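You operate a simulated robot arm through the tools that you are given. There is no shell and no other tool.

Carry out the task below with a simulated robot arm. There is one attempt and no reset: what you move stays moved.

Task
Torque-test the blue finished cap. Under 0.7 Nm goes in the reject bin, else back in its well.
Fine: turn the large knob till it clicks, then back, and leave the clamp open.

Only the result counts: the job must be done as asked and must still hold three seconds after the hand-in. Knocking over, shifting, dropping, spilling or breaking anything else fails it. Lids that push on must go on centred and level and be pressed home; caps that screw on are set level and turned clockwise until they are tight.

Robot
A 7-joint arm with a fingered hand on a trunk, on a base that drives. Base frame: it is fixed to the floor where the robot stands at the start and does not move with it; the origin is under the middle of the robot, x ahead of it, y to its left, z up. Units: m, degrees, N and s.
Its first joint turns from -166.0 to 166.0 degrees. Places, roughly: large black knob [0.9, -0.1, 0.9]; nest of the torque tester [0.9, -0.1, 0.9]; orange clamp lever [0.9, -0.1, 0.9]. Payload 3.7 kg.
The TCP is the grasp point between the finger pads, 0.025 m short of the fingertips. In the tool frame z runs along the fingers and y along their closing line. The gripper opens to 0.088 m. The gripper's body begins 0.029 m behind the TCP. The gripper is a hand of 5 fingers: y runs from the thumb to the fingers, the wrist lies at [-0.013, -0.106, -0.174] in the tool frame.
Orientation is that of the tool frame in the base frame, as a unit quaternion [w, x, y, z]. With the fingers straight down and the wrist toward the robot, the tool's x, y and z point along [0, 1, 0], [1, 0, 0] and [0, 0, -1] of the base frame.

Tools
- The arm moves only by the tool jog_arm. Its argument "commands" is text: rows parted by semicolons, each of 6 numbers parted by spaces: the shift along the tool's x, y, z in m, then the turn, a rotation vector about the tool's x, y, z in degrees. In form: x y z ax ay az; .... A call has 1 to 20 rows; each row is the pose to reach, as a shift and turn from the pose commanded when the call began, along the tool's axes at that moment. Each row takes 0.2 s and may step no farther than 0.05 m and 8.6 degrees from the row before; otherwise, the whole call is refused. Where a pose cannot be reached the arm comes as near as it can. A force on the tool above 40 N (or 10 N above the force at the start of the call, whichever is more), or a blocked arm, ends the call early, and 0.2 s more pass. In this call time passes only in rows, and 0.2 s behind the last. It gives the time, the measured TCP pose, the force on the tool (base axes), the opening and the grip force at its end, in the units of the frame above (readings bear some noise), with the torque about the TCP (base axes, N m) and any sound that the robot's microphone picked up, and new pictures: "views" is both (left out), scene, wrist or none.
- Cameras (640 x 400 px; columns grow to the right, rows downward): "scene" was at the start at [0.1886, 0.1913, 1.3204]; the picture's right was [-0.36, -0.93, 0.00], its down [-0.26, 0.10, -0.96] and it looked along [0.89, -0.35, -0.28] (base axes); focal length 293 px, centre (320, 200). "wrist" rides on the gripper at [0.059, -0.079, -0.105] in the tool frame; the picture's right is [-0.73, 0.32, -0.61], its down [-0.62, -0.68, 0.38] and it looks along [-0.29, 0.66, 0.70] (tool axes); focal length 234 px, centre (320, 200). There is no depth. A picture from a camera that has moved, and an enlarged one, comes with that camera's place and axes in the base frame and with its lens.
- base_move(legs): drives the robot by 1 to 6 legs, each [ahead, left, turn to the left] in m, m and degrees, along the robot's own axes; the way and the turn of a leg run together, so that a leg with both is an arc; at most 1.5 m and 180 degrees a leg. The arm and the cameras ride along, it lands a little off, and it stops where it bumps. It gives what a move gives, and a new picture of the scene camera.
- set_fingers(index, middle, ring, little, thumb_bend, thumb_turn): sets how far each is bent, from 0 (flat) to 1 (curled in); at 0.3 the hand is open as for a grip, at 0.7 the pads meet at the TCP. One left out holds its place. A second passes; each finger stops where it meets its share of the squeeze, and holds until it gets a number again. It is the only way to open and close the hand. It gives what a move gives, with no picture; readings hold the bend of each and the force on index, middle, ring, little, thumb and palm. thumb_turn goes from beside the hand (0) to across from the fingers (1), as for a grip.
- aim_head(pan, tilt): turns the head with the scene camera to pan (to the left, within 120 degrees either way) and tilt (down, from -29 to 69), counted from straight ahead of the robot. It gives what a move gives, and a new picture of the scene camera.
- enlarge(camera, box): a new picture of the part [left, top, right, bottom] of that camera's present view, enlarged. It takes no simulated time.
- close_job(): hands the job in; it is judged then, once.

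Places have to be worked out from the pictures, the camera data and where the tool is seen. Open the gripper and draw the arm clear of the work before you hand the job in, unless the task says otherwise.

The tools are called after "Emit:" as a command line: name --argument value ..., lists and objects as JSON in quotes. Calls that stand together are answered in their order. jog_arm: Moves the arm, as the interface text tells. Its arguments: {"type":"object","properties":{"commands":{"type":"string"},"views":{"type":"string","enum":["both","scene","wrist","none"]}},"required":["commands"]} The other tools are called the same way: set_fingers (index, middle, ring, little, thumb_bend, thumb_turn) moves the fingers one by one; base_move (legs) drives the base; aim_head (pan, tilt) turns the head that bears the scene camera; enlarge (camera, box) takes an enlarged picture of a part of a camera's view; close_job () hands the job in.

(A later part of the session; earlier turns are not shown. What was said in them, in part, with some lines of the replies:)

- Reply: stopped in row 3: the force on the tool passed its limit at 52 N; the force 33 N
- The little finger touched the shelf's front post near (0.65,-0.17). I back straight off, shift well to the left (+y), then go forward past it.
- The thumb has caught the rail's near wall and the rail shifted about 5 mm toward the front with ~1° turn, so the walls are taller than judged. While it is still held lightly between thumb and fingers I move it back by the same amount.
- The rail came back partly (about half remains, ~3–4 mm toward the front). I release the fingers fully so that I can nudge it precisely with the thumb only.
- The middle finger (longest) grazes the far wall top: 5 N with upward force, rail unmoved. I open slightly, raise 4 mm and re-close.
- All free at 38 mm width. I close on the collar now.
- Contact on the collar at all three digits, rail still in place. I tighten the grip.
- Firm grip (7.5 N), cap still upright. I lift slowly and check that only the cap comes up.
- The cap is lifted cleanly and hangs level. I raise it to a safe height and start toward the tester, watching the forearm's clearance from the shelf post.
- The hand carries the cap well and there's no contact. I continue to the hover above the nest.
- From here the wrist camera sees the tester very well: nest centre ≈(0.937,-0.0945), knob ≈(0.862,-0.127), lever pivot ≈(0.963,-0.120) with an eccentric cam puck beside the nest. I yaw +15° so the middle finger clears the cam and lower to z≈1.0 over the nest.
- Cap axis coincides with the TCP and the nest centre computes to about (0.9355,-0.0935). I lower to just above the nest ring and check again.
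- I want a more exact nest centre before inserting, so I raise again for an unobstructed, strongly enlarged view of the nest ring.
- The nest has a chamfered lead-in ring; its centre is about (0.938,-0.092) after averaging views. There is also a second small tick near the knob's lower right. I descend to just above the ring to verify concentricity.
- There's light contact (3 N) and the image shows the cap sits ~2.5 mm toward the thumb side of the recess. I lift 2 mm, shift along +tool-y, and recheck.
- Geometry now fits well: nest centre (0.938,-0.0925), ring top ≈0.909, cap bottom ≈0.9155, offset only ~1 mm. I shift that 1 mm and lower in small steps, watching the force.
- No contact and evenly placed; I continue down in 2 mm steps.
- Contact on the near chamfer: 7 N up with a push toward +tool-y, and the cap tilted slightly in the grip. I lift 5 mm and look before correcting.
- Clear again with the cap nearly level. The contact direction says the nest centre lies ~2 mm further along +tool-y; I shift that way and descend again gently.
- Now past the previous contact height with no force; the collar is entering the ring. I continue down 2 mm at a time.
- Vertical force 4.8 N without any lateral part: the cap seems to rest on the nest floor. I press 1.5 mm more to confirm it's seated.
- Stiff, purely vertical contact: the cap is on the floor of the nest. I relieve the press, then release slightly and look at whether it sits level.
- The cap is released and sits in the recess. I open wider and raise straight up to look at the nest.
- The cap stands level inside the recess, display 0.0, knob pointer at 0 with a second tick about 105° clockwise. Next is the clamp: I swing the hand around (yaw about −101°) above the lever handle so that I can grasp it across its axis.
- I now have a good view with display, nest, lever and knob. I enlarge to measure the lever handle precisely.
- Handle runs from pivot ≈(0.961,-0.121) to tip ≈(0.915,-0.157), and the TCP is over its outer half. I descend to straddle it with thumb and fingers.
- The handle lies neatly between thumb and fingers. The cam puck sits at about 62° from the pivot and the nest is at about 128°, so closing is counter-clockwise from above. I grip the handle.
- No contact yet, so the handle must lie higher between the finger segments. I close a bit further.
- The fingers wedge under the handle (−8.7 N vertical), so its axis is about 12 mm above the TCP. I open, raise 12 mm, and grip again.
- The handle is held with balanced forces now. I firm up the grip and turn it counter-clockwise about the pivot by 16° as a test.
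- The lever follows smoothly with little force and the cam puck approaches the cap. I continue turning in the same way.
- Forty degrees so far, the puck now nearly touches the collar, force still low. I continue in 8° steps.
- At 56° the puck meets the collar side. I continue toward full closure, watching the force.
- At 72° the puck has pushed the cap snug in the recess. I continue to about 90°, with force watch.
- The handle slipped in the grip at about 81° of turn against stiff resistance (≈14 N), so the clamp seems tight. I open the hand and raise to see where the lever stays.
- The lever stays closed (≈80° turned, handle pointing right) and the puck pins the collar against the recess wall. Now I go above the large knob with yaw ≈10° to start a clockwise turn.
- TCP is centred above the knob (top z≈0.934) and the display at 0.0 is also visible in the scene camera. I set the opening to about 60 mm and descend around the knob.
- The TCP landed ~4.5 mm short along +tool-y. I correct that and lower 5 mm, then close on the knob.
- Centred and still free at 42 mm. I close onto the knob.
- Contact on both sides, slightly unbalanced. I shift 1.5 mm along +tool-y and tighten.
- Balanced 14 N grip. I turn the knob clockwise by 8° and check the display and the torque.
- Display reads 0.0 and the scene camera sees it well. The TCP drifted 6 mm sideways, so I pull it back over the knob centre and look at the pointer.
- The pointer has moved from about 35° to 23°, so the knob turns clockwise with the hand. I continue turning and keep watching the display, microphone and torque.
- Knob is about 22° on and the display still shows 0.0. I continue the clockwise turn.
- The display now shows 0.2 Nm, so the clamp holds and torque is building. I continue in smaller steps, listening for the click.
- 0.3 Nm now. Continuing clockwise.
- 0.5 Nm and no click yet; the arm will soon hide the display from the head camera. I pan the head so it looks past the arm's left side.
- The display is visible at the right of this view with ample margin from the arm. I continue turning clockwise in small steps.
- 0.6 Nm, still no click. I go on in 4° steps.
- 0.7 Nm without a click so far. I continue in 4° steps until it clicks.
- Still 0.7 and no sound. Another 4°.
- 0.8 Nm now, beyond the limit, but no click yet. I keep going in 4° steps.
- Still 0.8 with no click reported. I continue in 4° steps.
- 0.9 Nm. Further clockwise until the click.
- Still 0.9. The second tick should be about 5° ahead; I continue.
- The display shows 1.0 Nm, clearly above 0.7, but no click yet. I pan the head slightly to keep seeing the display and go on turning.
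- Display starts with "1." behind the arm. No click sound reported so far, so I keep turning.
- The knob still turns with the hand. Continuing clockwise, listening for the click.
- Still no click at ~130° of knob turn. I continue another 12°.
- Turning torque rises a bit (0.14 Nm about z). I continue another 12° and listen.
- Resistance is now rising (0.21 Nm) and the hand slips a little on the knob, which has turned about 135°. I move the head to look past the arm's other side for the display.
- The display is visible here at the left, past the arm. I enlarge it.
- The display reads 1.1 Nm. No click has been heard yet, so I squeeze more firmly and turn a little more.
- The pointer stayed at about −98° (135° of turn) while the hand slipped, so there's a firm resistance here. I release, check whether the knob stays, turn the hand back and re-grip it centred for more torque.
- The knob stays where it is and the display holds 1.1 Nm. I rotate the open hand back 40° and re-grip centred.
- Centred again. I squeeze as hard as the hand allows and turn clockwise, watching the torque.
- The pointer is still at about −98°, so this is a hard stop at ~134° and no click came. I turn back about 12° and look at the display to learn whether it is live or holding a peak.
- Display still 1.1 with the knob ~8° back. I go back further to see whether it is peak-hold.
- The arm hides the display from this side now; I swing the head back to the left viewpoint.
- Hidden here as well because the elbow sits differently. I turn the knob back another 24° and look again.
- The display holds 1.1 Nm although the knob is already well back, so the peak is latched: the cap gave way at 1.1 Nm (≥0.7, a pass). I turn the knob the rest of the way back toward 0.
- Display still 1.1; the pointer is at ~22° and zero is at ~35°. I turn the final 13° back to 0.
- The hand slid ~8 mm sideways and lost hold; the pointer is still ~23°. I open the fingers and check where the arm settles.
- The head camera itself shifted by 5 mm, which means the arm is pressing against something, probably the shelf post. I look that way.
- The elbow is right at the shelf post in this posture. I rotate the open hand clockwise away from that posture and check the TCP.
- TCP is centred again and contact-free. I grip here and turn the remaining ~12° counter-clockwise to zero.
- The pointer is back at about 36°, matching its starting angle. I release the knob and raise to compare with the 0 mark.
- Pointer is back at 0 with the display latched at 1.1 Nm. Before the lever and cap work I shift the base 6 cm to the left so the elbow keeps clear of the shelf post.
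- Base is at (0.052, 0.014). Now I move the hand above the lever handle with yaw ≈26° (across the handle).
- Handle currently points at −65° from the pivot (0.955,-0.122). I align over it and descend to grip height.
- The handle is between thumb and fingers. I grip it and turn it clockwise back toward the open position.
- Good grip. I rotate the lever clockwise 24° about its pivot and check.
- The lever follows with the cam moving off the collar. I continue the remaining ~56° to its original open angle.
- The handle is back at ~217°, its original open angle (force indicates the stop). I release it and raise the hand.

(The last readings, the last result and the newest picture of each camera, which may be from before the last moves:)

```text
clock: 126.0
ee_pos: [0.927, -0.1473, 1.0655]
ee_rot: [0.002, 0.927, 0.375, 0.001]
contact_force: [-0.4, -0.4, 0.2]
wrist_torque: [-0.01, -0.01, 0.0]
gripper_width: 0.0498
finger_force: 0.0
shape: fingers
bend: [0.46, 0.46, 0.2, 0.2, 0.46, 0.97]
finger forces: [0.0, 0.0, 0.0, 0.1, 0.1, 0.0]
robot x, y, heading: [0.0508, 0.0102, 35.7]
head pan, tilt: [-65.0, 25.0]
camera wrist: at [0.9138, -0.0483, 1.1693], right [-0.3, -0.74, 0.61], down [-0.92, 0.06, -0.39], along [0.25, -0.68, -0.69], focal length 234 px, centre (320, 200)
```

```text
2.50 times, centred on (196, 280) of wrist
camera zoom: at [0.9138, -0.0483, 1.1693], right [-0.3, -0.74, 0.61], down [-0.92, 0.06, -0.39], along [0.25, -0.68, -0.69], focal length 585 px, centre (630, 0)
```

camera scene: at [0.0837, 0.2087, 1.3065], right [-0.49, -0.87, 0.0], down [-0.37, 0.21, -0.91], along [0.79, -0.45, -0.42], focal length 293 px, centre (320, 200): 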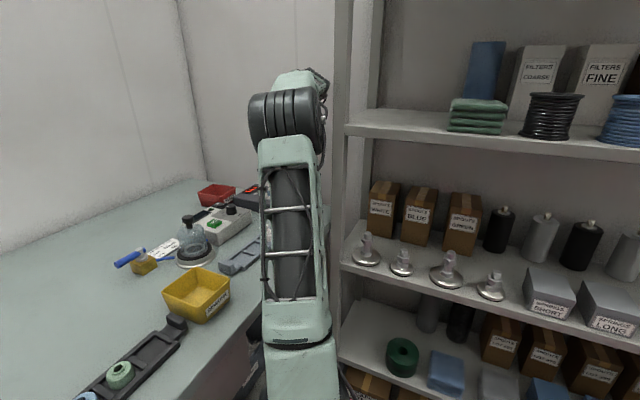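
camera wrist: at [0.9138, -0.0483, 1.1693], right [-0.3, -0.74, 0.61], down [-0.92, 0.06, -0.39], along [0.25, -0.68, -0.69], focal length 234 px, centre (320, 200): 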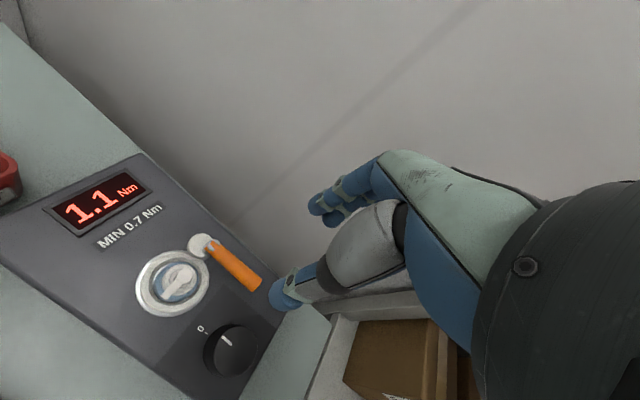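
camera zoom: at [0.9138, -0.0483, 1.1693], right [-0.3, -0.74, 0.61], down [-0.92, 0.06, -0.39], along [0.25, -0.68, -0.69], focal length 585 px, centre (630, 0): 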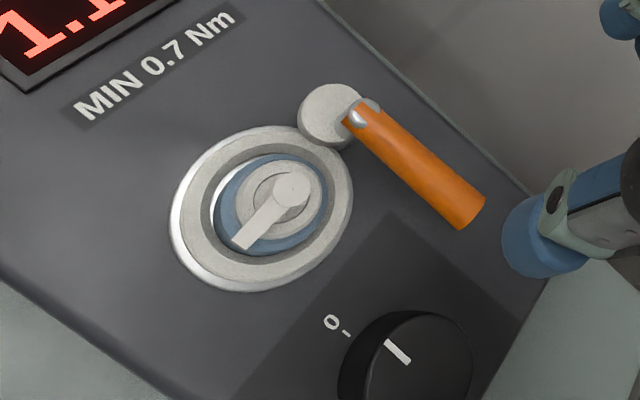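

The clamp is open (cam clear of the collar), knob at 0 and display latched at 1.1 Nm. Now I swing the hand back to yaw 45° above the cap to pick it up.

Emit:
jog_arm --commands "0.0038 -0.0027 0 0 0 -7.6; 0.0076 -0.0054 0 0 0 -15.2; 0.0114 -0.0081 0 0 0 -22.8; 0.0152 -0.0108 0 0 0 -30.4; 0.019 -0.0135 0 0 0 -38; 0.0228 -0.0163 0 0 0 -45.6; 0.0265 -0.019 0 0 0 -53.2; 0.0303 -0.0217 0 0 0 -60.8; 0.0341 -0.0244 0 0 0 -68.4; 0.0379 -0.0271 0 0 0 -76; 0.0417 -0.0298 0 0 0 -83.6; 0.0455 -0.0325 0 0 0 -91.2; 0.0455 -0.0325 0 0 0 -91.2" --views "both"

Emit:
enlarge --camera "wrist" --box '[150, 220, 310, 340]'

```text
clock: 128.8
ee_pos: [0.9385, -0.092, 1.0641]
ee_rot: [0.002, 0.379, 0.925, 0.0]
contact_force: [0.8, -0.4, 0.1]
wrist_torque: [-0.01, 0.0, 0.01]
gripper_width: 0.05
finger_force: 0.1
shape: fingers
bend: [0.46, 0.46, 0.2, 0.2, 0.46, 0.97]
finger forces: [0.1, 0.0, 0.0, 0.0, 0.0, 0.0]
robot x, y, heading: [0.0559, 0.0146, 35.6]
head pan, tilt: [-65.0, 25.0]
camera scene: at [0.0837, 0.2087, 1.3065], right [-0.49, -0.87, 0.0], down [-0.37, 0.21, -0.91], along [0.79, -0.45, -0.42], focal length 293 px, centre (320, 200)
camera wrist: at [0.8413, -0.1057, 1.1686], right [0.74, -0.28, 0.61], down [-0.03, -0.92, -0.38], along [0.67, 0.26, -0.69], focal length 234 px, centre (320, 200)
```

scene: 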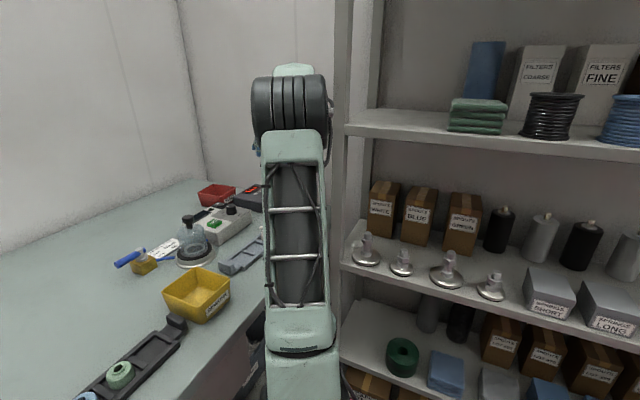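
wrist: 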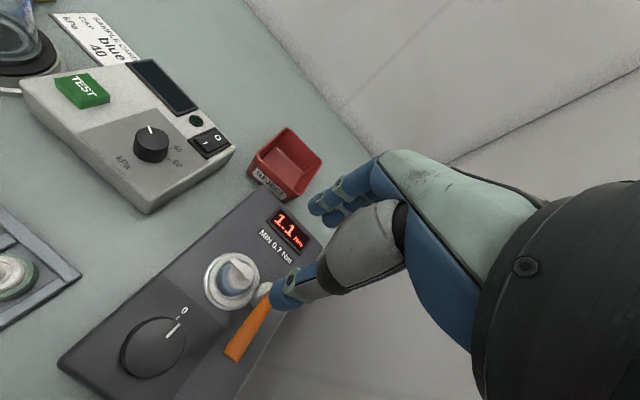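

```text
3.33 times, centred on (230, 280) of wrist
camera zoom: at [0.8413, -0.1057, 1.1686], right [0.74, -0.28, 0.61], down [-0.03, -0.92, -0.38], along [0.67, 0.26, -0.69], focal length 781 px, centre (620, -67)
```

zoom: 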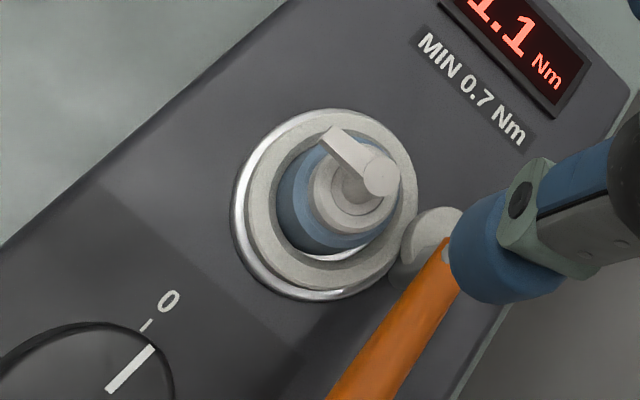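

The cap sits within 1.5 mm of the TCP axis and its spout is along the tool x axis, clear of the fingers. I descend around it.

Emit:
jog_arm --commands "0.0005 -0.001 0.04 0 0 0; 0.0005 -0.001 0.08 0 0 0; 0.0005 -0.001 0.105 0 0 0; 0.0005 -0.001 0.105 0 0 0" --views "none"

Emit:
enlarge --camera "wrist" --box '[210, 170, 370, 290]'

```text
clock: 129.8
ee_pos: [0.9415, -0.0913, 0.9612]
ee_rot: [0.002, 0.381, 0.924, 0.0]
contact_force: [-0.2, -0.3, 0.0]
wrist_torque: [-0.01, 0.01, -0.03]
gripper_width: 0.05
finger_force: 0.1
shape: fingers
bend: [0.46, 0.46, 0.2, 0.2, 0.46, 0.97]
finger forces: [0.0, 0.0, 0.0, 0.0, 0.0, 0.0]
robot x, y, heading: [0.0527, 0.0115, 35.8]
head pan, tilt: [-65.0, 25.0]
```

```text
3.33 times, centred on (290, 230) of wrist
camera zoom: at [0.8437, -0.1051, 1.0645], right [0.74, -0.28, 0.61], down [-0.04, -0.92, -0.38], along [0.67, 0.26, -0.69], focal length 781 px, centre (420, 100)
```

zoom: 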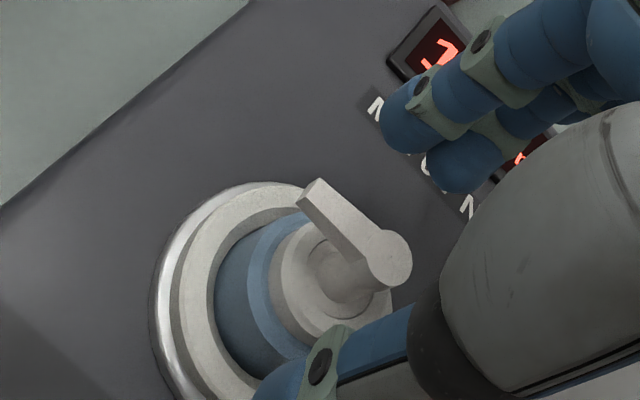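

The hand is ~4 mm off along +tool-y; I correct that and go down to the gripping height.

Emit:
jog_arm --commands "0.0015 -0.004 0 0 0 0; 0.0015 -0.004 0.01 0 0 0; 0.0015 -0.004 0.02 0 0 0; 0.0015 -0.004 0.02 0 0 0" --views "none"

Emit:
enlarge --camera "wrist" --box '[210, 170, 370, 290]'

```text
clock: 130.8
ee_pos: [0.9356, -0.0919, 0.9405]
ee_rot: [0.002, 0.381, 0.924, 0.001]
contact_force: [-0.8, 0.1, -0.2]
wrist_torque: [-0.02, 0.02, 0.02]
gripper_width: 0.0503
finger_force: 0.0
shape: fingers
bend: [0.46, 0.46, 0.2, 0.2, 0.46, 0.97]
finger forces: [0.1, 0.0, 0.0, 0.1, 0.0, 0.0]
robot x, y, heading: [0.051, 0.0131, 35.5]
head pan, tilt: [-65.0, 25.0]
```

```text
3.33 times, centred on (290, 230) of wrist
camera zoom: at [0.8378, -0.1061, 1.0444], right [0.74, -0.28, 0.61], down [-0.04, -0.92, -0.38], along [0.67, 0.26, -0.69], focal length 781 px, centre (420, 100)
```

zoom: 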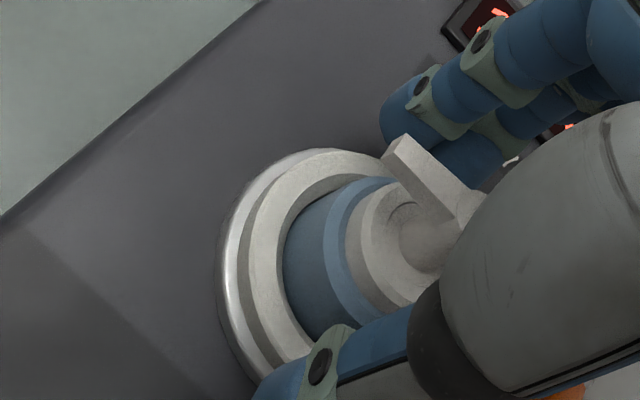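

Well centred now. I close on the collar.

Emit:
set_fingers --index 0.6 --middle 0.6 --thumb_bend 0.6

Emit:
enlarge --camera "wrist" --box '[210, 170, 370, 290]'

```text
clock: 131.8
ee_pos: [0.9357, -0.0916, 0.9399]
ee_rot: [0.002, 0.381, 0.924, 0.001]
contact_force: [1.4, 0.7, -0.3]
wrist_torque: [0.03, -0.06, 0.02]
gripper_width: 0.026
finger_force: 2.2
shape: fingers
bend: [0.58, 0.58, 0.2, 0.2, 0.57, 0.97]
finger forces: [1.2, 1.8, 0.1, 0.1, 1.6, 0.0]
robot x, y, heading: [0.048, 0.0099, 35.5]
head pan, tilt: [-65.0, 25.0]
```

```text
3.33 times, centred on (290, 230) of wrist
camera zoom: at [0.8378, -0.1061, 1.0445], right [0.74, -0.28, 0.61], down [-0.04, -0.92, -0.38], along [0.67, 0.26, -0.69], focal length 781 px, centre (420, 100)
```

zoom: 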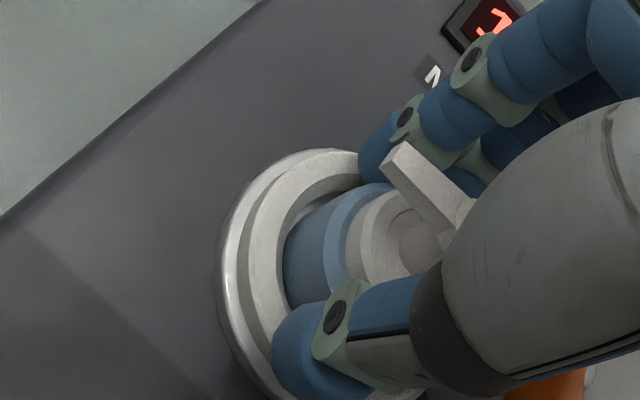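

Balanced light contact. I tighten to the earlier grip force and lift slowly.

Emit:
set_fingers --index 0.72 --middle 0.72 --thumb_bend 0.72

Emit:
jog_arm --commands "0 0 -0.004 0 0 0; 0 0 -0.01 0 0 0; 0 0 -0.02 0 0 0; 0 0 -0.04 0 0 0; 0 0 -0.06 0 0 0" --views "wrist"

Emit:
enlarge --camera "wrist" --box '[210, 170, 370, 290]'

```text
clock: 132.8
ee_pos: [0.9345, -0.0912, 0.9412]
ee_rot: [0.003, 0.381, 0.924, 0.001]
contact_force: [1.0, 0.3, 0.0]
wrist_torque: [0.0, -0.06, -0.03]
gripper_width: 0.0231
finger_force: 7.4
shape: fingers
bend: [0.58, 0.58, 0.2, 0.2, 0.62, 0.97]
finger forces: [3.8, 4.3, 0.0, 0.0, 7.6, 0.0]
robot x, y, heading: [0.0554, 0.0099, 35.5]
head pan, tilt: [-65.0, 25.0]
```

```text
clock: 134.0
ee_pos: [0.9344, -0.0919, 0.998]
ee_rot: [0.003, 0.381, 0.925, 0.0]
contact_force: [0.2, -0.6, -0.1]
wrist_torque: [-0.01, 0.01, -0.03]
gripper_width: 0.023
finger_force: 7.5
shape: fingers
bend: [0.58, 0.58, 0.2, 0.2, 0.62, 0.96]
finger forces: [3.9, 3.9, 0.0, 0.0, 7.9, 0.1]
robot x, y, heading: [0.0518, 0.015, 35.6]
head pan, tilt: [-65.0, 25.0]
camera wrist: at [0.8374, -0.1066, 1.1018], right [0.74, -0.28, 0.61], down [-0.04, -0.92, -0.38], along [0.67, 0.26, -0.69], focal length 234 px, centre (320, 200)
```

wrist: 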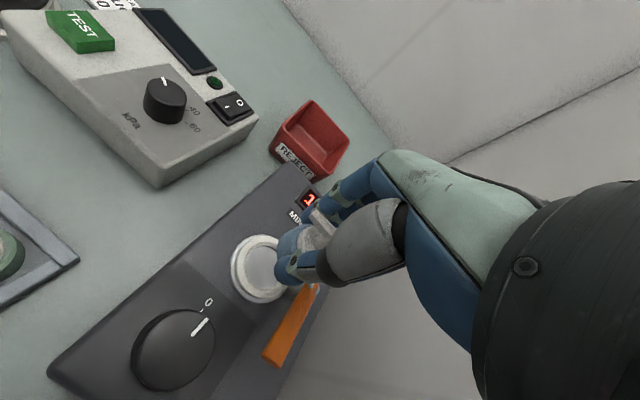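

```text
3.33 times, centred on (290, 230) of wrist
camera zoom: at [0.8374, -0.1066, 1.1018], right [0.74, -0.28, 0.61], down [-0.04, -0.92, -0.38], along [0.67, 0.26, -0.69], focal length 781 px, centre (420, 100)
```

zoom: 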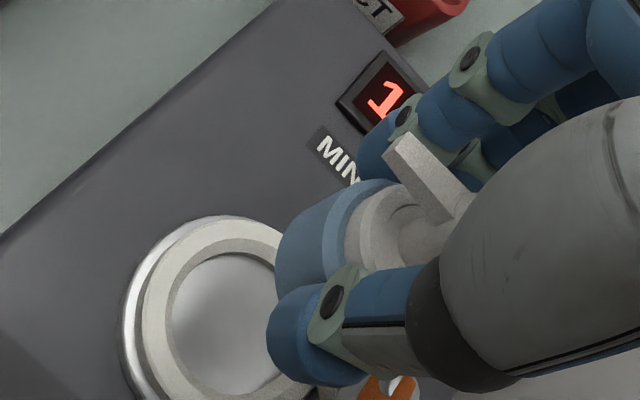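

The cap is out of the nest cleanly. At 1.1 Nm it goes back to its well: I raise it and carry it over to the rail with the same yaw.

Emit:
jog_arm --commands "0 0 -0.04 0 0 0; 0 0 -0.08 0 0 0; 0 0 -0.105 0 0 0; 0.041 -0.0094 -0.105 0 0 0; 0.082 -0.0188 -0.105 0 0 0; 0.123 -0.0282 -0.105 0 0 0; 0.164 -0.0376 -0.105 0 0 0; 0.205 -0.047 -0.105 0 0 0; 0.2461 -0.0564 -0.105 0 0 0; 0.2461 -0.0564 -0.105 0 0 0" --views "both"

Emit:
enlarge --camera "wrist" --box '[110, 210, 302, 330]'

```text
clock: 136.2
ee_pos: [0.7212, 0.0407, 1.103]
ee_rot: [0.002, 0.381, 0.925, 0.0]
contact_force: [-0.5, -0.4, 0.1]
wrist_torque: [0.01, -0.03, 0.02]
gripper_width: 0.0229
finger_force: 7.7
shape: fingers
bend: [0.58, 0.58, 0.2, 0.2, 0.62, 0.96]
finger forces: [3.9, 3.8, 0.1, 0.1, 7.8, 0.0]
robot x, y, heading: [0.0532, 0.0124, 35.5]
head pan, tilt: [-65.0, 25.0]
camera scene: at [0.0837, 0.2087, 1.3065], right [-0.49, -0.87, 0.0], down [-0.37, 0.21, -0.91], along [0.79, -0.45, -0.42], focal length 293 px, centre (320, 200)
camera wrist: at [0.6229, 0.0267, 1.2068], right [0.74, -0.28, 0.61], down [-0.04, -0.92, -0.38], along [0.67, 0.26, -0.69], focal length 234 px, centre (320, 200)
```

scene: 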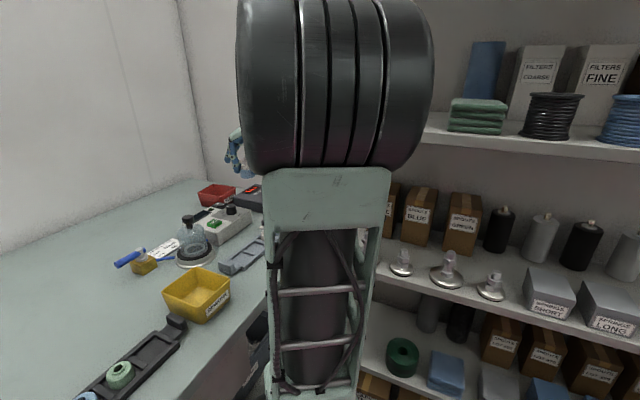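
wrist: 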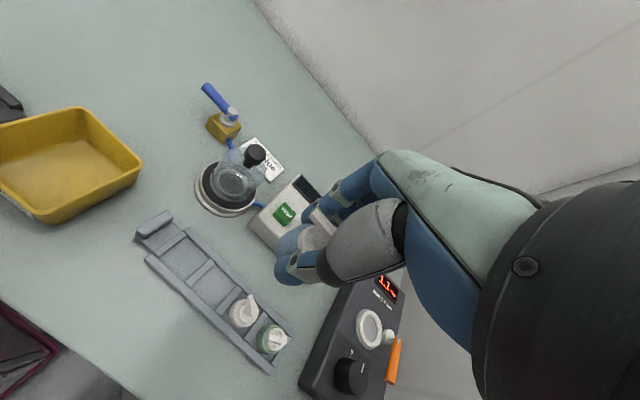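

```text
3.33 times, centred on (206, 270) of wrist
camera zoom: at [0.6229, 0.0267, 1.2068], right [0.74, -0.28, 0.61], down [-0.04, -0.92, -0.38], along [0.67, 0.26, -0.69], focal length 781 px, centre (700, -33)
```

zoom: 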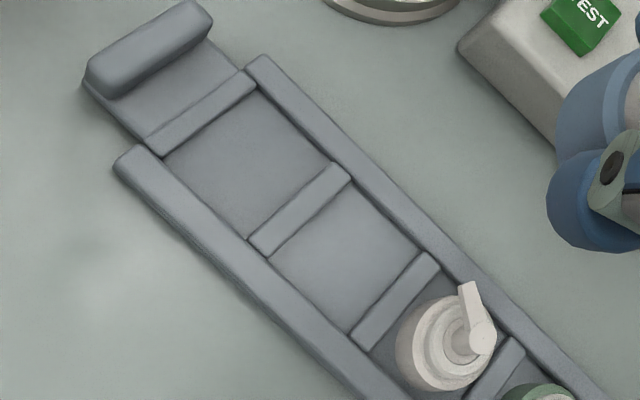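

The empty well next to the white cap is clearly visible; its centre computes to (0.7228,0.0421) and the cap axis is at (0.7223,0.0426). I descend to just above the rail for a check.

Emit:
jog_arm --commands "0 0 0.04 0 0 0; 0 0 0.08 0 0 0; 0 0 0.12 0 0 0; 0 0 0.15 0 0 0; 0 0 0.162 0 0 0; 0 0 0.162 0 0 0" --views "wrist"

Emit:
enlarge --camera "wrist" --box '[200, 190, 360, 310]'

```text
clock: 137.6
ee_pos: [0.7194, 0.0396, 0.9409]
ee_rot: [0.002, 0.381, 0.925, 0.001]
contact_force: [0.1, -0.5, -0.7]
wrist_torque: [0.01, -0.01, 0.0]
gripper_width: 0.023
finger_force: 7.7
shape: fingers
bend: [0.58, 0.58, 0.2, 0.2, 0.62, 0.96]
finger forces: [3.9, 3.9, 0.0, 0.0, 7.9, 0.0]
robot x, y, heading: [0.0512, 0.0129, 35.5]
head pan, tilt: [-65.0, 25.0]
camera wrist: at [0.6215, 0.0253, 1.0444], right [0.74, -0.28, 0.61], down [-0.04, -0.92, -0.38], along [0.67, 0.26, -0.69], focal length 234 px, centre (320, 200)
```

wrist: 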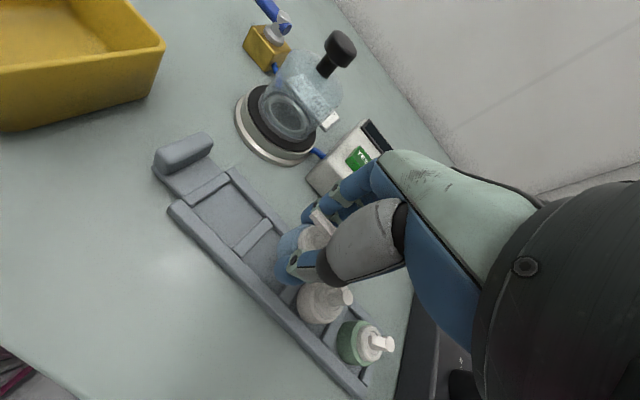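

```text
3.33 times, centred on (280, 250) of wrist
camera zoom: at [0.6215, 0.0253, 1.0444], right [0.74, -0.28, 0.61], down [-0.04, -0.92, -0.38], along [0.67, 0.26, -0.69], focal length 781 px, centre (453, 33)
```

zoom: 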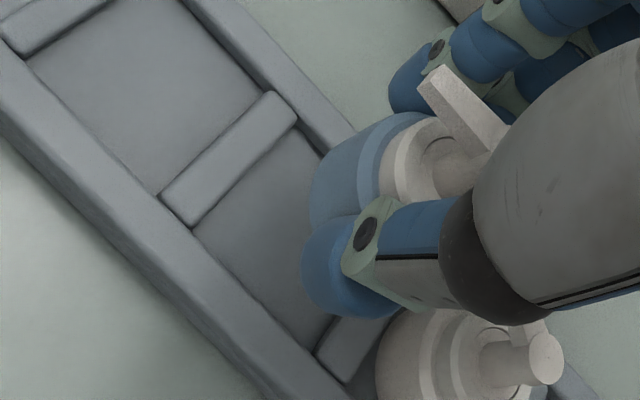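

The TCP drifted 2 mm toward −tool-y during the descent; I correct it and aim the head at the rail for a second viewpoint.

Emit:
jog_arm --commands "-0.0004 0.002 0 0 0 0; -0.0004 0.002 0.012 0 0 0; -0.0004 0.002 0.012 0 0 0" --views "none"

Emit:
aim_head --pan -45 --tilt 36

Emit:
enlarge --camera "wrist" --box '[200, 190, 360, 310]'

```text
clock: 138.4
ee_pos: [0.721, 0.0423, 0.9296]
ee_rot: [0.001, 0.381, 0.925, 0.0]
contact_force: [-0.1, 0.8, -0.7]
wrist_torque: [0.0, 0.01, -0.03]
gripper_width: 0.0231
finger_force: 7.4
shape: fingers
bend: [0.58, 0.58, 0.2, 0.2, 0.62, 0.96]
finger forces: [3.9, 3.9, 0.0, 0.0, 7.8, 0.0]
robot x, y, heading: [0.052, 0.0106, 35.5]
head pan, tilt: [-65.0, 25.0]
```

```text
clock: 139.2
ee_pos: [0.7211, 0.0423, 0.9313]
ee_rot: [0.002, 0.381, 0.924, 0.0]
contact_force: [-0.3, 0.1, 0.2]
wrist_torque: [-0.02, 0.01, 0.03]
gripper_width: 0.0229
finger_force: 8.0
shape: fingers
bend: [0.58, 0.58, 0.2, 0.2, 0.62, 0.96]
finger forces: [3.9, 3.9, 0.1, 0.0, 7.8, 0.0]
robot x, y, heading: [0.0518, 0.0126, 35.5]
head pan, tilt: [-45.0, 36.0]
camera scene: at [0.0898, 0.2396, 1.2892], right [-0.16, -0.99, 0.0], down [-0.58, 0.1, -0.81], along [0.8, -0.13, -0.59], focal length 293 px, centre (320, 200)
```

scene: 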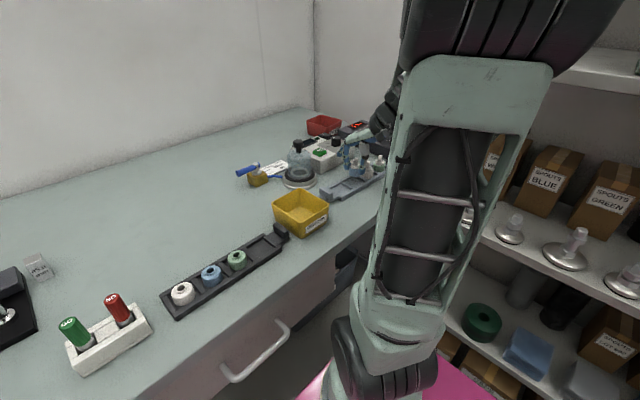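

```text
3.33 times, centred on (280, 250) of wrist
camera zoom: at [0.6239, 0.0277, 1.034], right [0.74, -0.28, 0.61], down [-0.04, -0.92, -0.38], along [0.67, 0.26, -0.69], focal length 781 px, centre (453, 33)
```

zoom: 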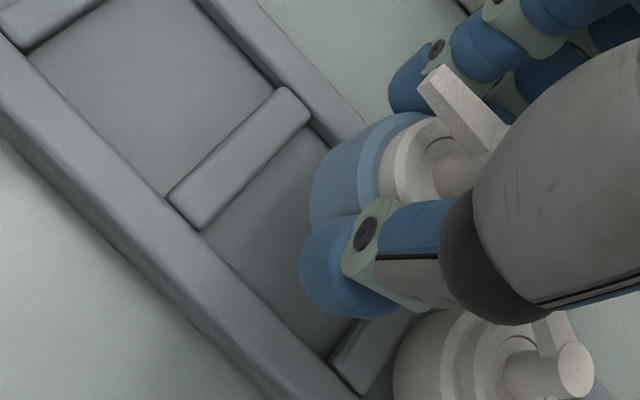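

Now the cap axis is within ~1 mm of the well centre. I check the head camera's enlarged view too.

Emit:
enlarge --camera "scene" --box '[316, 140, 396, 210]'

```text
5.71 times, centred on (356, 175) of scene
camera zoom: at [0.0898, 0.2396, 1.2892], right [-0.16, -0.99, 0.0], down [-0.58, 0.1, -0.81], along [0.8, -0.13, -0.59], focal length 1672 px, centre (114, 343)
```

zoom: 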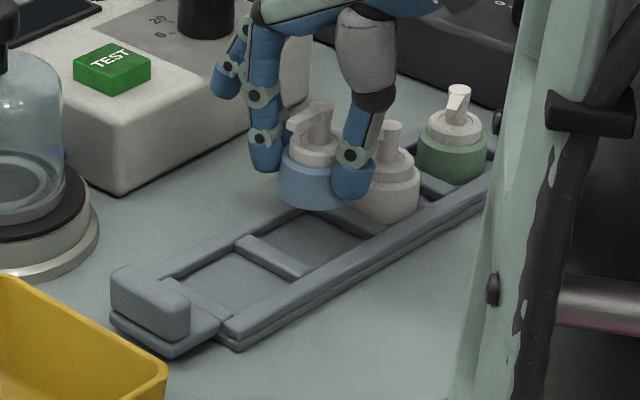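

Both views agree within 1–2 mm. I shift 1 mm back and lower into the well in steps, watching the force.

Emit:
jog_arm --commands "0.0006 -0.0012 0 0 0 0; 0.0006 -0.0012 0.01 0 0 0; 0.0006 -0.0012 0.015 0 0 0; 0.0006 -0.0012 0.015 0 0 0" --views "none"

Emit:
enlarge --camera "wrist" --box '[200, 190, 360, 310]'

Emit:
enlarge --camera "scene" --box '[316, 140, 396, 210]'

```text
clock: 140.2
ee_pos: [0.7208, 0.0412, 0.9145]
ee_rot: [0.001, 0.381, 0.924, 0.001]
contact_force: [-0.3, 0.4, 0.1]
wrist_torque: [-0.04, -0.01, 0.0]
gripper_width: 0.0228
finger_force: 7.7
shape: fingers
bend: [0.58, 0.58, 0.2, 0.2, 0.62, 0.96]
finger forces: [3.9, 4.0, 0.0, 0.1, 7.8, 0.1]
robot x, y, heading: [0.0501, 0.0122, 35.6]
head pan, tilt: [-45.0, 36.0]
```

```text
3.33 times, centred on (280, 250) of wrist
camera zoom: at [0.6229, 0.0266, 1.0178], right [0.74, -0.28, 0.61], down [-0.04, -0.92, -0.38], along [0.67, 0.26, -0.69], focal length 781 px, centre (453, 33)
```

zoom: 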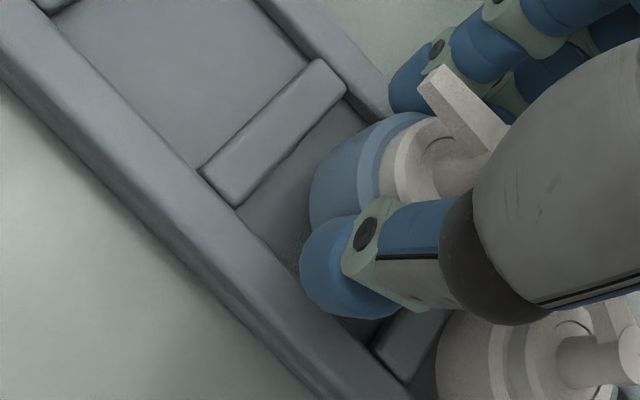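

```text
5.71 times, centred on (356, 175) of scene
camera zoom: at [0.0898, 0.2396, 1.2892], right [-0.16, -0.99, 0.0], down [-0.58, 0.1, -0.81], along [0.8, -0.13, -0.59], focal length 1672 px, centre (114, 343)
```

zoom: 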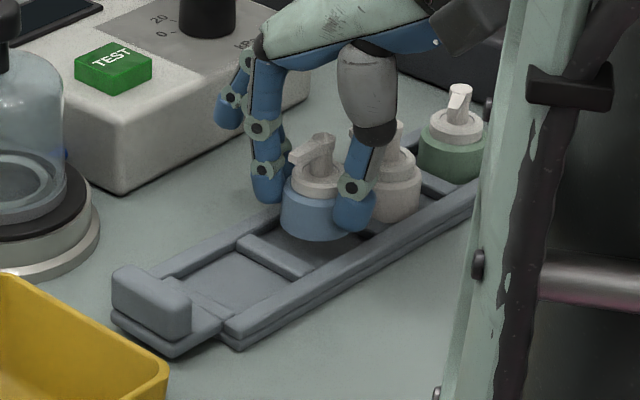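

No contact at wall-top height and the cap is over its well. I go down a further 6 mm.

Emit:
jog_arm --commands "0 0 0.003 0 0 0; 0 0 0.006 0 0 0; 0 0 0.006 0 0 0" --views "none"

Emit:
enlarge --camera "scene" --box '[316, 140, 396, 210]'

Emit:
enlarge --camera "wrist" --box '[200, 190, 360, 310]'

```text
clock: 141.0
ee_pos: [0.7195, 0.0414, 0.9064]
ee_rot: [0.002, 0.381, 0.925, -0.001]
contact_force: [-0.5, -0.3, 0.3]
wrist_torque: [-0.02, -0.02, -0.05]
gripper_width: 0.0228
finger_force: 7.6
shape: fingers
bend: [0.58, 0.58, 0.2, 0.2, 0.62, 0.96]
finger forces: [3.9, 4.0, 0.0, 0.0, 7.8, 0.1]
robot x, y, heading: [0.0523, 0.0151, 35.6]
head pan, tilt: [-45.0, 36.0]
```

```text
5.71 times, centred on (356, 175) of scene
camera zoom: at [0.0898, 0.2396, 1.2892], right [-0.16, -0.99, 0.0], down [-0.58, 0.1, -0.81], along [0.8, -0.13, -0.59], focal length 1672 px, centre (114, 343)
```

zoom: 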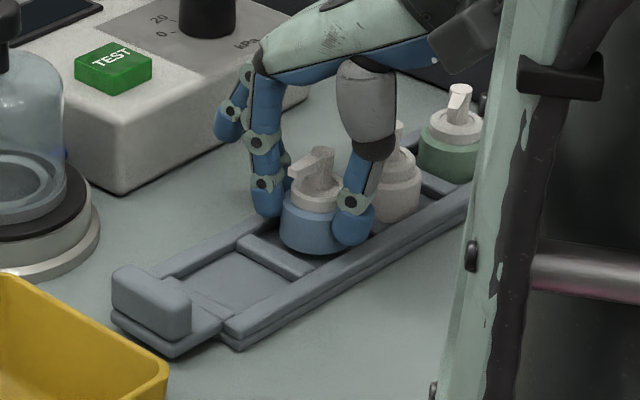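

```text
3.33 times, centred on (280, 250) of wrist
camera zoom: at [0.6224, 0.0266, 1.0108], right [0.74, -0.28, 0.61], down [-0.04, -0.92, -0.38], along [0.67, 0.26, -0.69], focal length 781 px, centre (453, 33)
```

zoom: 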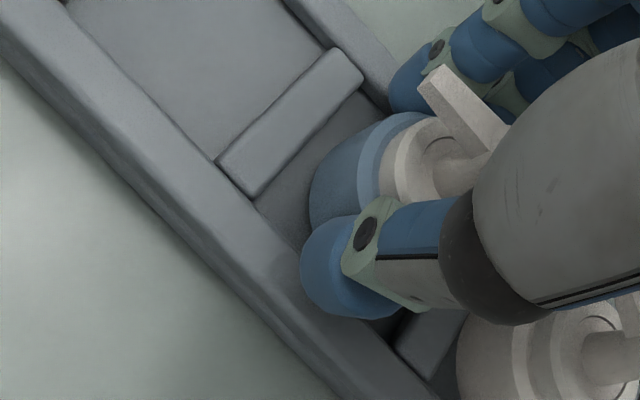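

Cap bottom is now inside the well with no contact. Another 2 mm.

Emit:
jog_arm --commands "0 0 0.001 0 0 0; 0 0 0.002 0 0 0; 0 0 0.002 0 0 0" --views "none"

```text
clock: 141.8
ee_pos: [0.7209, 0.0407, 0.906]
ee_rot: [0.002, 0.381, 0.925, 0.0]
contact_force: [-0.3, -0.4, -0.1]
wrist_torque: [0.02, -0.02, 0.0]
gripper_width: 0.0228
finger_force: 8.1
shape: fingers
bend: [0.58, 0.58, 0.2, 0.2, 0.62, 0.96]
finger forces: [3.9, 3.9, 0.0, 0.0, 7.8, 0.0]
robot x, y, heading: [0.053, 0.0111, 35.7]
head pan, tilt: [-45.0, 36.0]
```

Still no contact. One more millimetre and a half.

Emit:
jog_arm --commands "0 0 0.0008 0 0 0; 0 0 0.0015 0 0 0; 0 0 0.0015 0 0 0" --views "none"

Emit:
enlarge --camera "wrist" --box '[200, 190, 360, 310]'

Emit:
enlarge --camera "scene" --box '[330, 150, 386, 200]'

```text
clock: 142.6
ee_pos: [0.7226, 0.0408, 0.9046]
ee_rot: [0.002, 0.381, 0.925, 0.0]
contact_force: [-0.7, 0.1, -0.8]
wrist_torque: [-0.04, 0.01, -0.01]
gripper_width: 0.0228
finger_force: 7.5
shape: fingers
bend: [0.58, 0.58, 0.2, 0.2, 0.62, 0.96]
finger forces: [3.8, 3.9, 0.0, 0.0, 7.8, 0.0]
robot x, y, heading: [0.0518, 0.0119, 35.7]
head pan, tilt: [-45.0, 36.0]
```

```text
3.33 times, centred on (280, 250) of wrist
camera zoom: at [0.6236, 0.0267, 1.0085], right [0.74, -0.28, 0.61], down [-0.04, -0.92, -0.38], along [0.67, 0.26, -0.69], focal length 781 px, centre (453, 33)
```

zoom: 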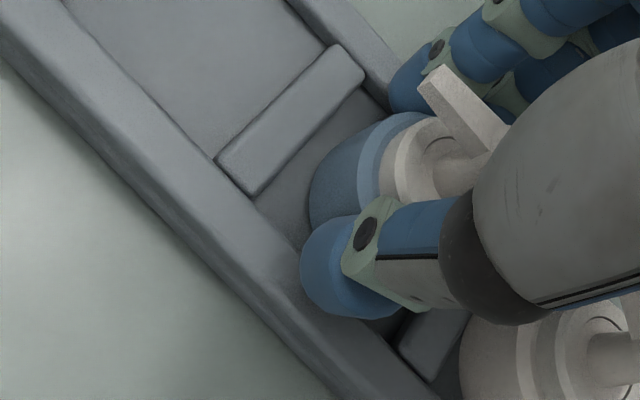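

```text
8.00 times, centred on (358, 175) of scene
camera zoom: at [0.0898, 0.2396, 1.2892], right [-0.16, -0.99, 0.0], down [-0.58, 0.1, -0.81], along [0.8, -0.13, -0.59], focal length 2341 px, centre (16, 400)
```

zoom: 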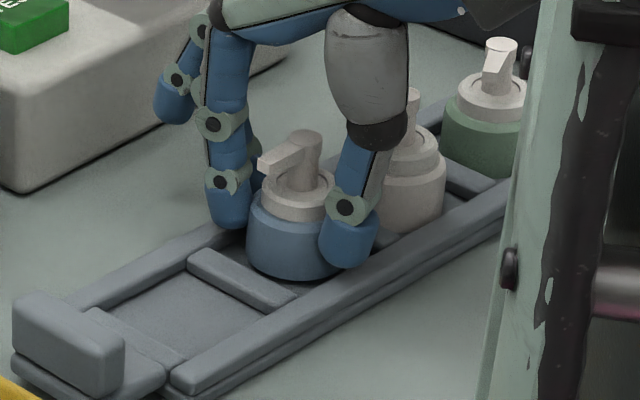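

The cap appears nearly down in the well. I lower 1 mm more and then release gently.

Emit:
jog_arm --commands "0 0 0.001 0 0 0; 0 0 0.001 0 0 0" --views "none"

```text
clock: 143.2
ee_pos: [0.72, 0.0407, 0.9034]
ee_rot: [0.002, 0.381, 0.925, 0.0]
contact_force: [-0.3, 0.0, 0.4]
wrist_torque: [0.03, -0.01, 0.0]
gripper_width: 0.0227
finger_force: 8.4
shape: fingers
bend: [0.58, 0.58, 0.2, 0.2, 0.62, 0.96]
finger forces: [3.9, 3.9, 0.0, 0.1, 7.9, 0.1]
robot x, y, heading: [0.0517, 0.0151, 35.5]
head pan, tilt: [-45.0, 36.0]
```

No contact yet, so the gap is at most a millimetre. I loosen the grip just enough to let the cap settle, before opening wider.

Emit:
set_fingers --index 0.55 --middle 0.55 --thumb_bend 0.57

Emit:
enlarge --camera "scene" --box '[330, 150, 386, 200]'

Emit:
enlarge --camera "wrist" --box '[200, 190, 360, 310]'

```text
clock: 144.2
ee_pos: [0.7206, 0.0414, 0.9038]
ee_rot: [0.002, 0.381, 0.924, 0.0]
contact_force: [0.5, 0.0, 0.4]
wrist_torque: [0.01, 0.01, 0.02]
gripper_width: 0.0292
finger_force: 0.0
shape: fingers
bend: [0.55, 0.55, 0.2, 0.2, 0.56, 0.97]
finger forces: [0.0, 0.0, 0.0, 0.0, 0.0, 0.0]
robot x, y, heading: [0.0488, 0.0136, 35.5]
head pan, tilt: [-45.0, 36.0]
```

```text
8.00 times, centred on (358, 175) of scene
camera zoom: at [0.0898, 0.2396, 1.2892], right [-0.16, -0.99, 0.0], down [-0.58, 0.1, -0.81], along [0.8, -0.13, -0.59], focal length 2341 px, centre (16, 400)
```

zoom: 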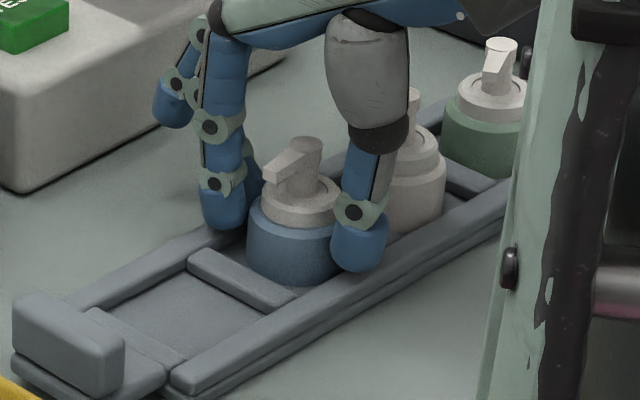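

```text
3.33 times, centred on (280, 250) of wrist
camera zoom: at [0.623, 0.027, 1.0073], right [0.74, -0.28, 0.61], down [-0.04, -0.92, -0.38], along [0.67, 0.26, -0.69], focal length 781 px, centre (453, 33)
```

zoom: 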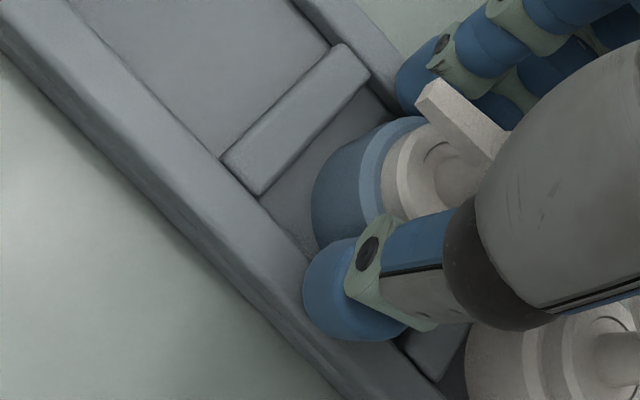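

The cap has dropped onto the well floor and stands upright. I raise 2 mm, open wider, then lift straight out.

Emit:
jog_arm --commands "0 0 -0.002 0 0 0" --views "none"

Emit:
set_fingers --index 0.47 --middle 0.47 --thumb_bend 0.47

Emit:
jog_arm --commands "0 0 -0.015 0 0 0; 0 0 -0.05 0 0 0; 0 0 -0.09 0 0 0; 0 0 -0.13 0 0 0; 0 0 -0.17 0 0 0; 0 0 -0.2 0 0 0" --views "both"

Emit:
enlarge --camera "wrist" --box '[110, 210, 302, 330]'

Emit:
enlarge --camera "scene" --box '[310, 140, 390, 210]'

```text
clock: 144.6
ee_pos: [0.7205, 0.0414, 0.9063]
ee_rot: [0.002, 0.381, 0.925, 0.001]
contact_force: [1.0, -0.3, -0.3]
wrist_torque: [0.0, 0.0, 0.01]
gripper_width: 0.0291
finger_force: 0.0
shape: fingers
bend: [0.55, 0.55, 0.2, 0.2, 0.56, 0.97]
finger forces: [0.0, 0.0, 0.1, 0.0, 0.1, 0.0]
robot x, y, heading: [0.0516, 0.0119, 35.2]
head pan, tilt: [-45.0, 36.0]
```

```text
clock: 145.6
ee_pos: [0.7205, 0.0423, 0.9065]
ee_rot: [0.001, 0.381, 0.925, 0.0]
contact_force: [0.2, -0.3, 0.1]
wrist_torque: [-0.01, -0.01, 0.01]
gripper_width: 0.0478
finger_force: 0.1
shape: fingers
bend: [0.47, 0.47, 0.2, 0.2, 0.47, 0.97]
finger forces: [0.0, 0.0, 0.1, 0.0, 0.0, 0.0]
robot x, y, heading: [0.052, 0.0136, 35.7]
head pan, tilt: [-45.0, 36.0]
```

```text
clock: 147.0
ee_pos: [0.7162, 0.043, 1.1053]
ee_rot: [0.002, 0.382, 0.924, 0.0]
contact_force: [-0.1, 0.0, 0.8]
wrist_torque: [0.01, 0.0, -0.04]
gripper_width: 0.0481
finger_force: 0.1
shape: fingers
bend: [0.47, 0.47, 0.2, 0.2, 0.47, 0.97]
finger forces: [0.0, 0.0, 0.1, 0.0, 0.0, 0.1]
robot x, y, heading: [0.0526, 0.0163, 35.6]
head pan, tilt: [-45.0, 36.0]
camera scene: at [0.0898, 0.2396, 1.2892], right [-0.16, -0.99, 0.0], down [-0.58, 0.1, -0.81], along [0.8, -0.13, -0.59], focal length 293 px, centre (320, 200)
camera wrist: at [0.619, 0.0273, 1.21], right [0.74, -0.28, 0.61], down [-0.04, -0.92, -0.38], along [0.67, 0.26, -0.69], focal length 234 px, centre (320, 200)
```

scene: 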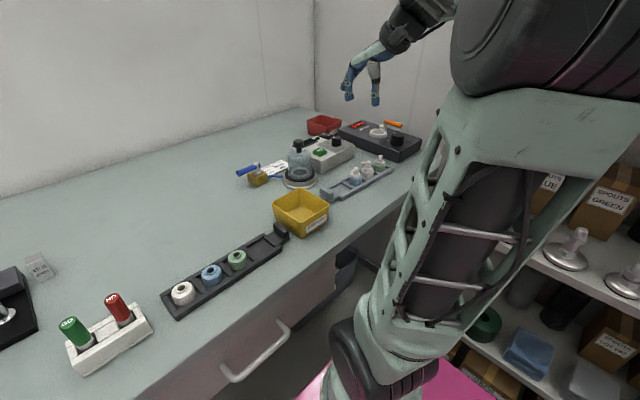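
wrist: 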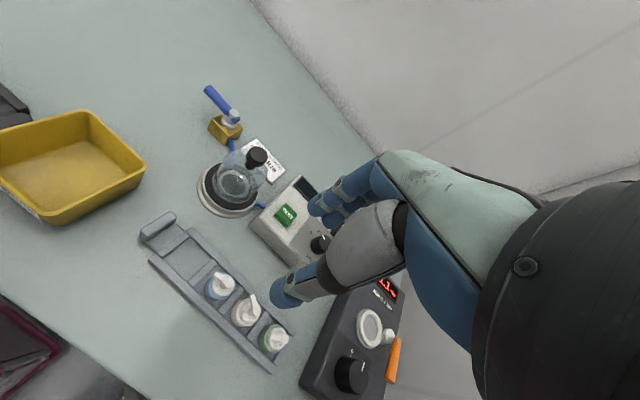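

```text
3.33 times, centred on (206, 270) of wrist
camera zoom: at [0.619, 0.0273, 1.21], right [0.74, -0.28, 0.61], down [-0.04, -0.92, -0.38], along [0.67, 0.26, -0.69], focal length 781 px, centre (700, -33)
```

zoom: 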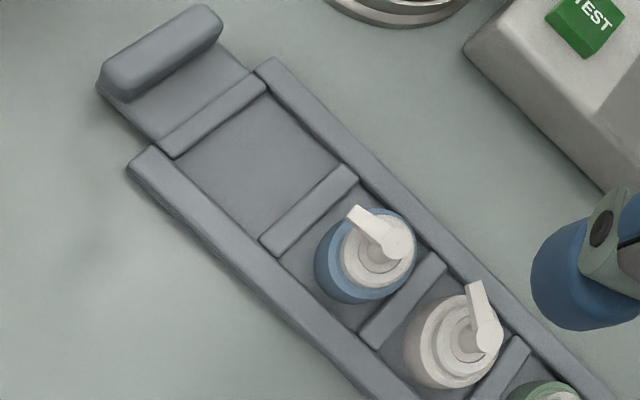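

```text
5.71 times, centred on (350, 175) of scene
camera zoom: at [0.0898, 0.2396, 1.2892], right [-0.16, -0.99, 0.0], down [-0.58, 0.1, -0.81], along [0.8, -0.13, -0.59], focal length 1672 px, centre (149, 343)
```

zoom: 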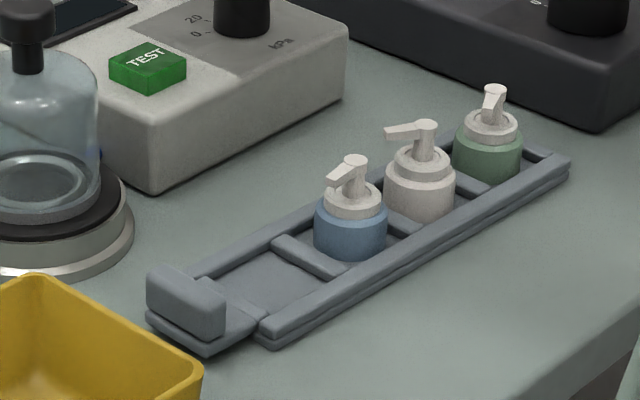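

The blue cap stands upright in its own well, level with its neighbours, and the rail is in place. I verify the knob, lever and nest from here once more.

Emit:
enlarge --camera "wrist" --box '[290, 270, 418, 398]'

Emit:
enlarge --camera "scene" --box '[330, 110, 430, 172]'

```text
3.12 times, centred on (354, 334) of wrist
camera zoom: at [0.619, 0.0273, 1.21], right [0.74, -0.28, 0.61], down [-0.04, -0.92, -0.38], along [0.67, 0.26, -0.69], focal length 732 px, centre (214, -219)
```

zoom: 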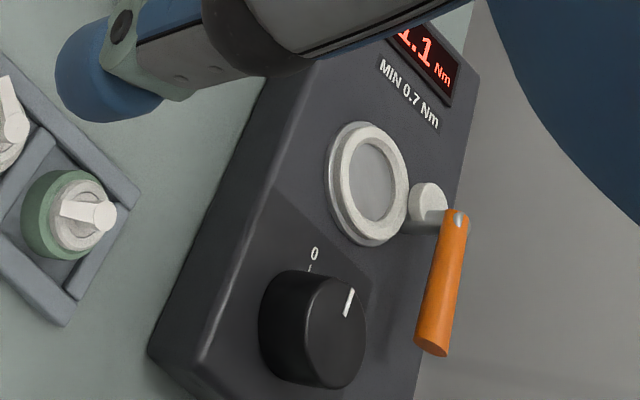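

```text
6.40 times, centred on (380, 141) of scene
camera zoom: at [0.0898, 0.2396, 1.2892], right [-0.16, -0.99, 0.0], down [-0.58, 0.1, -0.81], along [0.8, -0.13, -0.59], focal length 1873 px, centre (-64, 578)
```

zoom: 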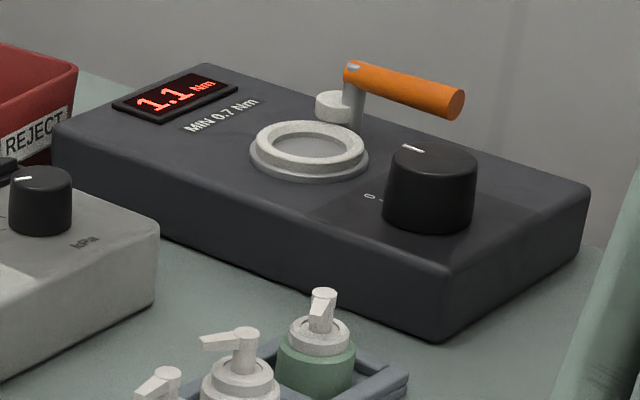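

Nest empty, lever fully open, knob at 0, display latched at 1.1 Nm, and the blue cap back in its well. I open the hand fully and draw the arm up and clear.

Emit:
set_fingers --index 0.3 --middle 0.3 --ring 0.3 --little 0.3 --thumb_bend 0.3

Emit:
jog_arm --commands "0 0 -0.04 0 0 0; 0 0 -0.08 0 0 0; 0 0 -0.11 0 0 0; 0.03 -0.018 -0.12 0 0 0; 0.065 -0.039 -0.12 0 0 0; 0.1 -0.06 -0.12 0 0 0; 0.1 -0.06 -0.12 0 0 0" --views "both"

Emit:
enlarge --camera "scene" --box '[280, 100, 440, 220]'

```text
clock: 148.0
ee_pos: [0.717, 0.0413, 1.1059]
ee_rot: [0.002, 0.381, 0.924, 0.0]
contact_force: [-0.2, 0.1, 0.3]
wrist_torque: [-0.01, -0.04, 0.02]
gripper_width: 0.0846
finger_force: 0.1
shape: fingers
bend: [0.3, 0.3, 0.3, 0.3, 0.3, 0.97]
finger forces: [0.0, 0.0, 0.0, 0.0, 0.0, 0.0]
robot x, y, heading: [0.0511, 0.0153, 35.6]
head pan, tilt: [-45.0, 36.0]
```

```text
clock: 149.6
ee_pos: [0.6053, 0.0684, 1.2257]
ee_rot: [0.001, 0.381, 0.925, 0.0]
contact_force: [-0.5, 0.0, 0.7]
wrist_torque: [0.01, 0.0, 0.02]
gripper_width: 0.0846
finger_force: 0.1
shape: fingers
bend: [0.3, 0.3, 0.3, 0.3, 0.3, 0.97]
finger forces: [0.0, 0.0, 0.0, 0.0, 0.1, 0.0]
robot x, y, heading: [0.0484, 0.0095, 35.8]
head pan, tilt: [-45.0, 36.0]
camera scene: at [0.0899, 0.2397, 1.2892], right [-0.16, -0.99, 0.0], down [-0.58, 0.1, -0.81], along [0.8, -0.13, -0.59], focal length 293 px, centre (320, 200)
camera wrist: at [0.5068, 0.0544, 1.3299], right [0.74, -0.28, 0.61], down [-0.04, -0.92, -0.38], along [0.67, 0.26, -0.69], focal length 234 px, centre (320, 200)
```

scene: 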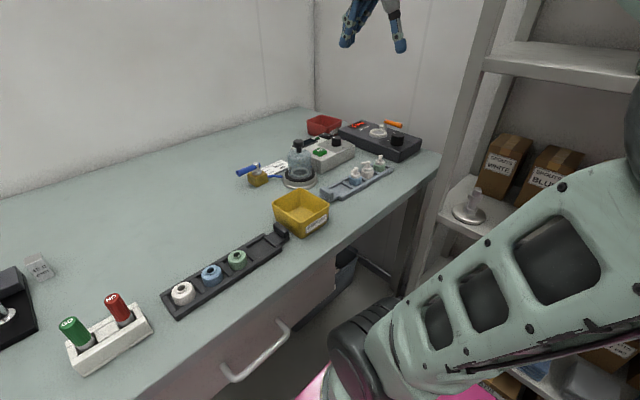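
wrist: 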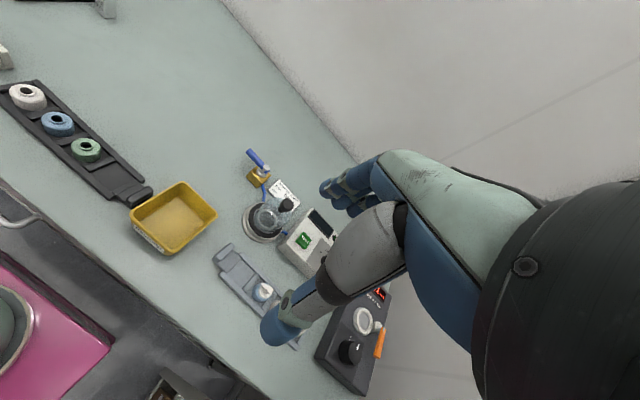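

```text
3.33 times, centred on (360, 160) of scene
camera zoom: at [0.0899, 0.2397, 1.2892], right [-0.16, -0.99, 0.0], down [-0.58, 0.1, -0.81], along [0.8, -0.13, -0.59], focal length 976 px, centre (187, 333)
```

zoom: 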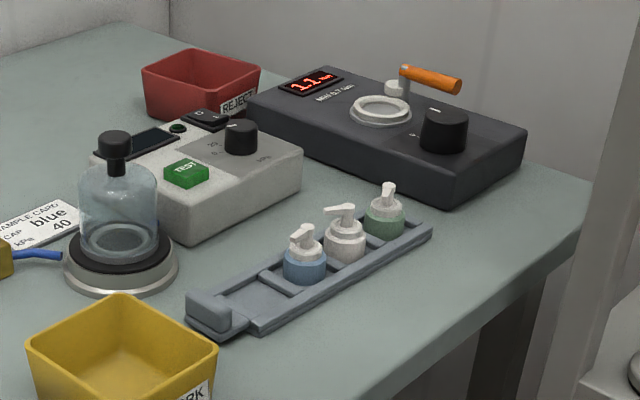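

The arm is clear, nothing else is displaced, and the cap, lever and knob are all in their required states. I hand in the job.

Emit:
close_job

```text
The job is handed in.
```

I tested the blue cap at 1.1 Nm, above the 0.7 Nm limit, and put it back in its own well. No click was ever reported while I turned the knob, so I can't say for certain that part of the test went as you asked.

- **Torque test:** I clamped the cap in the nest and turned the large knob clockwise until it met a firm stop, about 135° round. The display climbed to 1.1 Nm and kept showing it as I turned the knob back.
- **End state:** the knob is back within about 2° of 0 and the clamp lever is in its original open position. The nest is empty, the hand is open and the arm is clear of the work.

Some contacts along the way:
- **Rail:** on my first try to grip the cap, the thumb pushed the finished-cap rail about 5 mm. I moved it back to within about 1 mm.
- **Shelf:** the little finger hit the shelf's front post once, reaching 52 N, and the arm appeared to press on the post again later. Nothing on the shelf looked moved.
- **Base:** I turned the robot to face the table and shifted it a few centimetres to work; it is still there.
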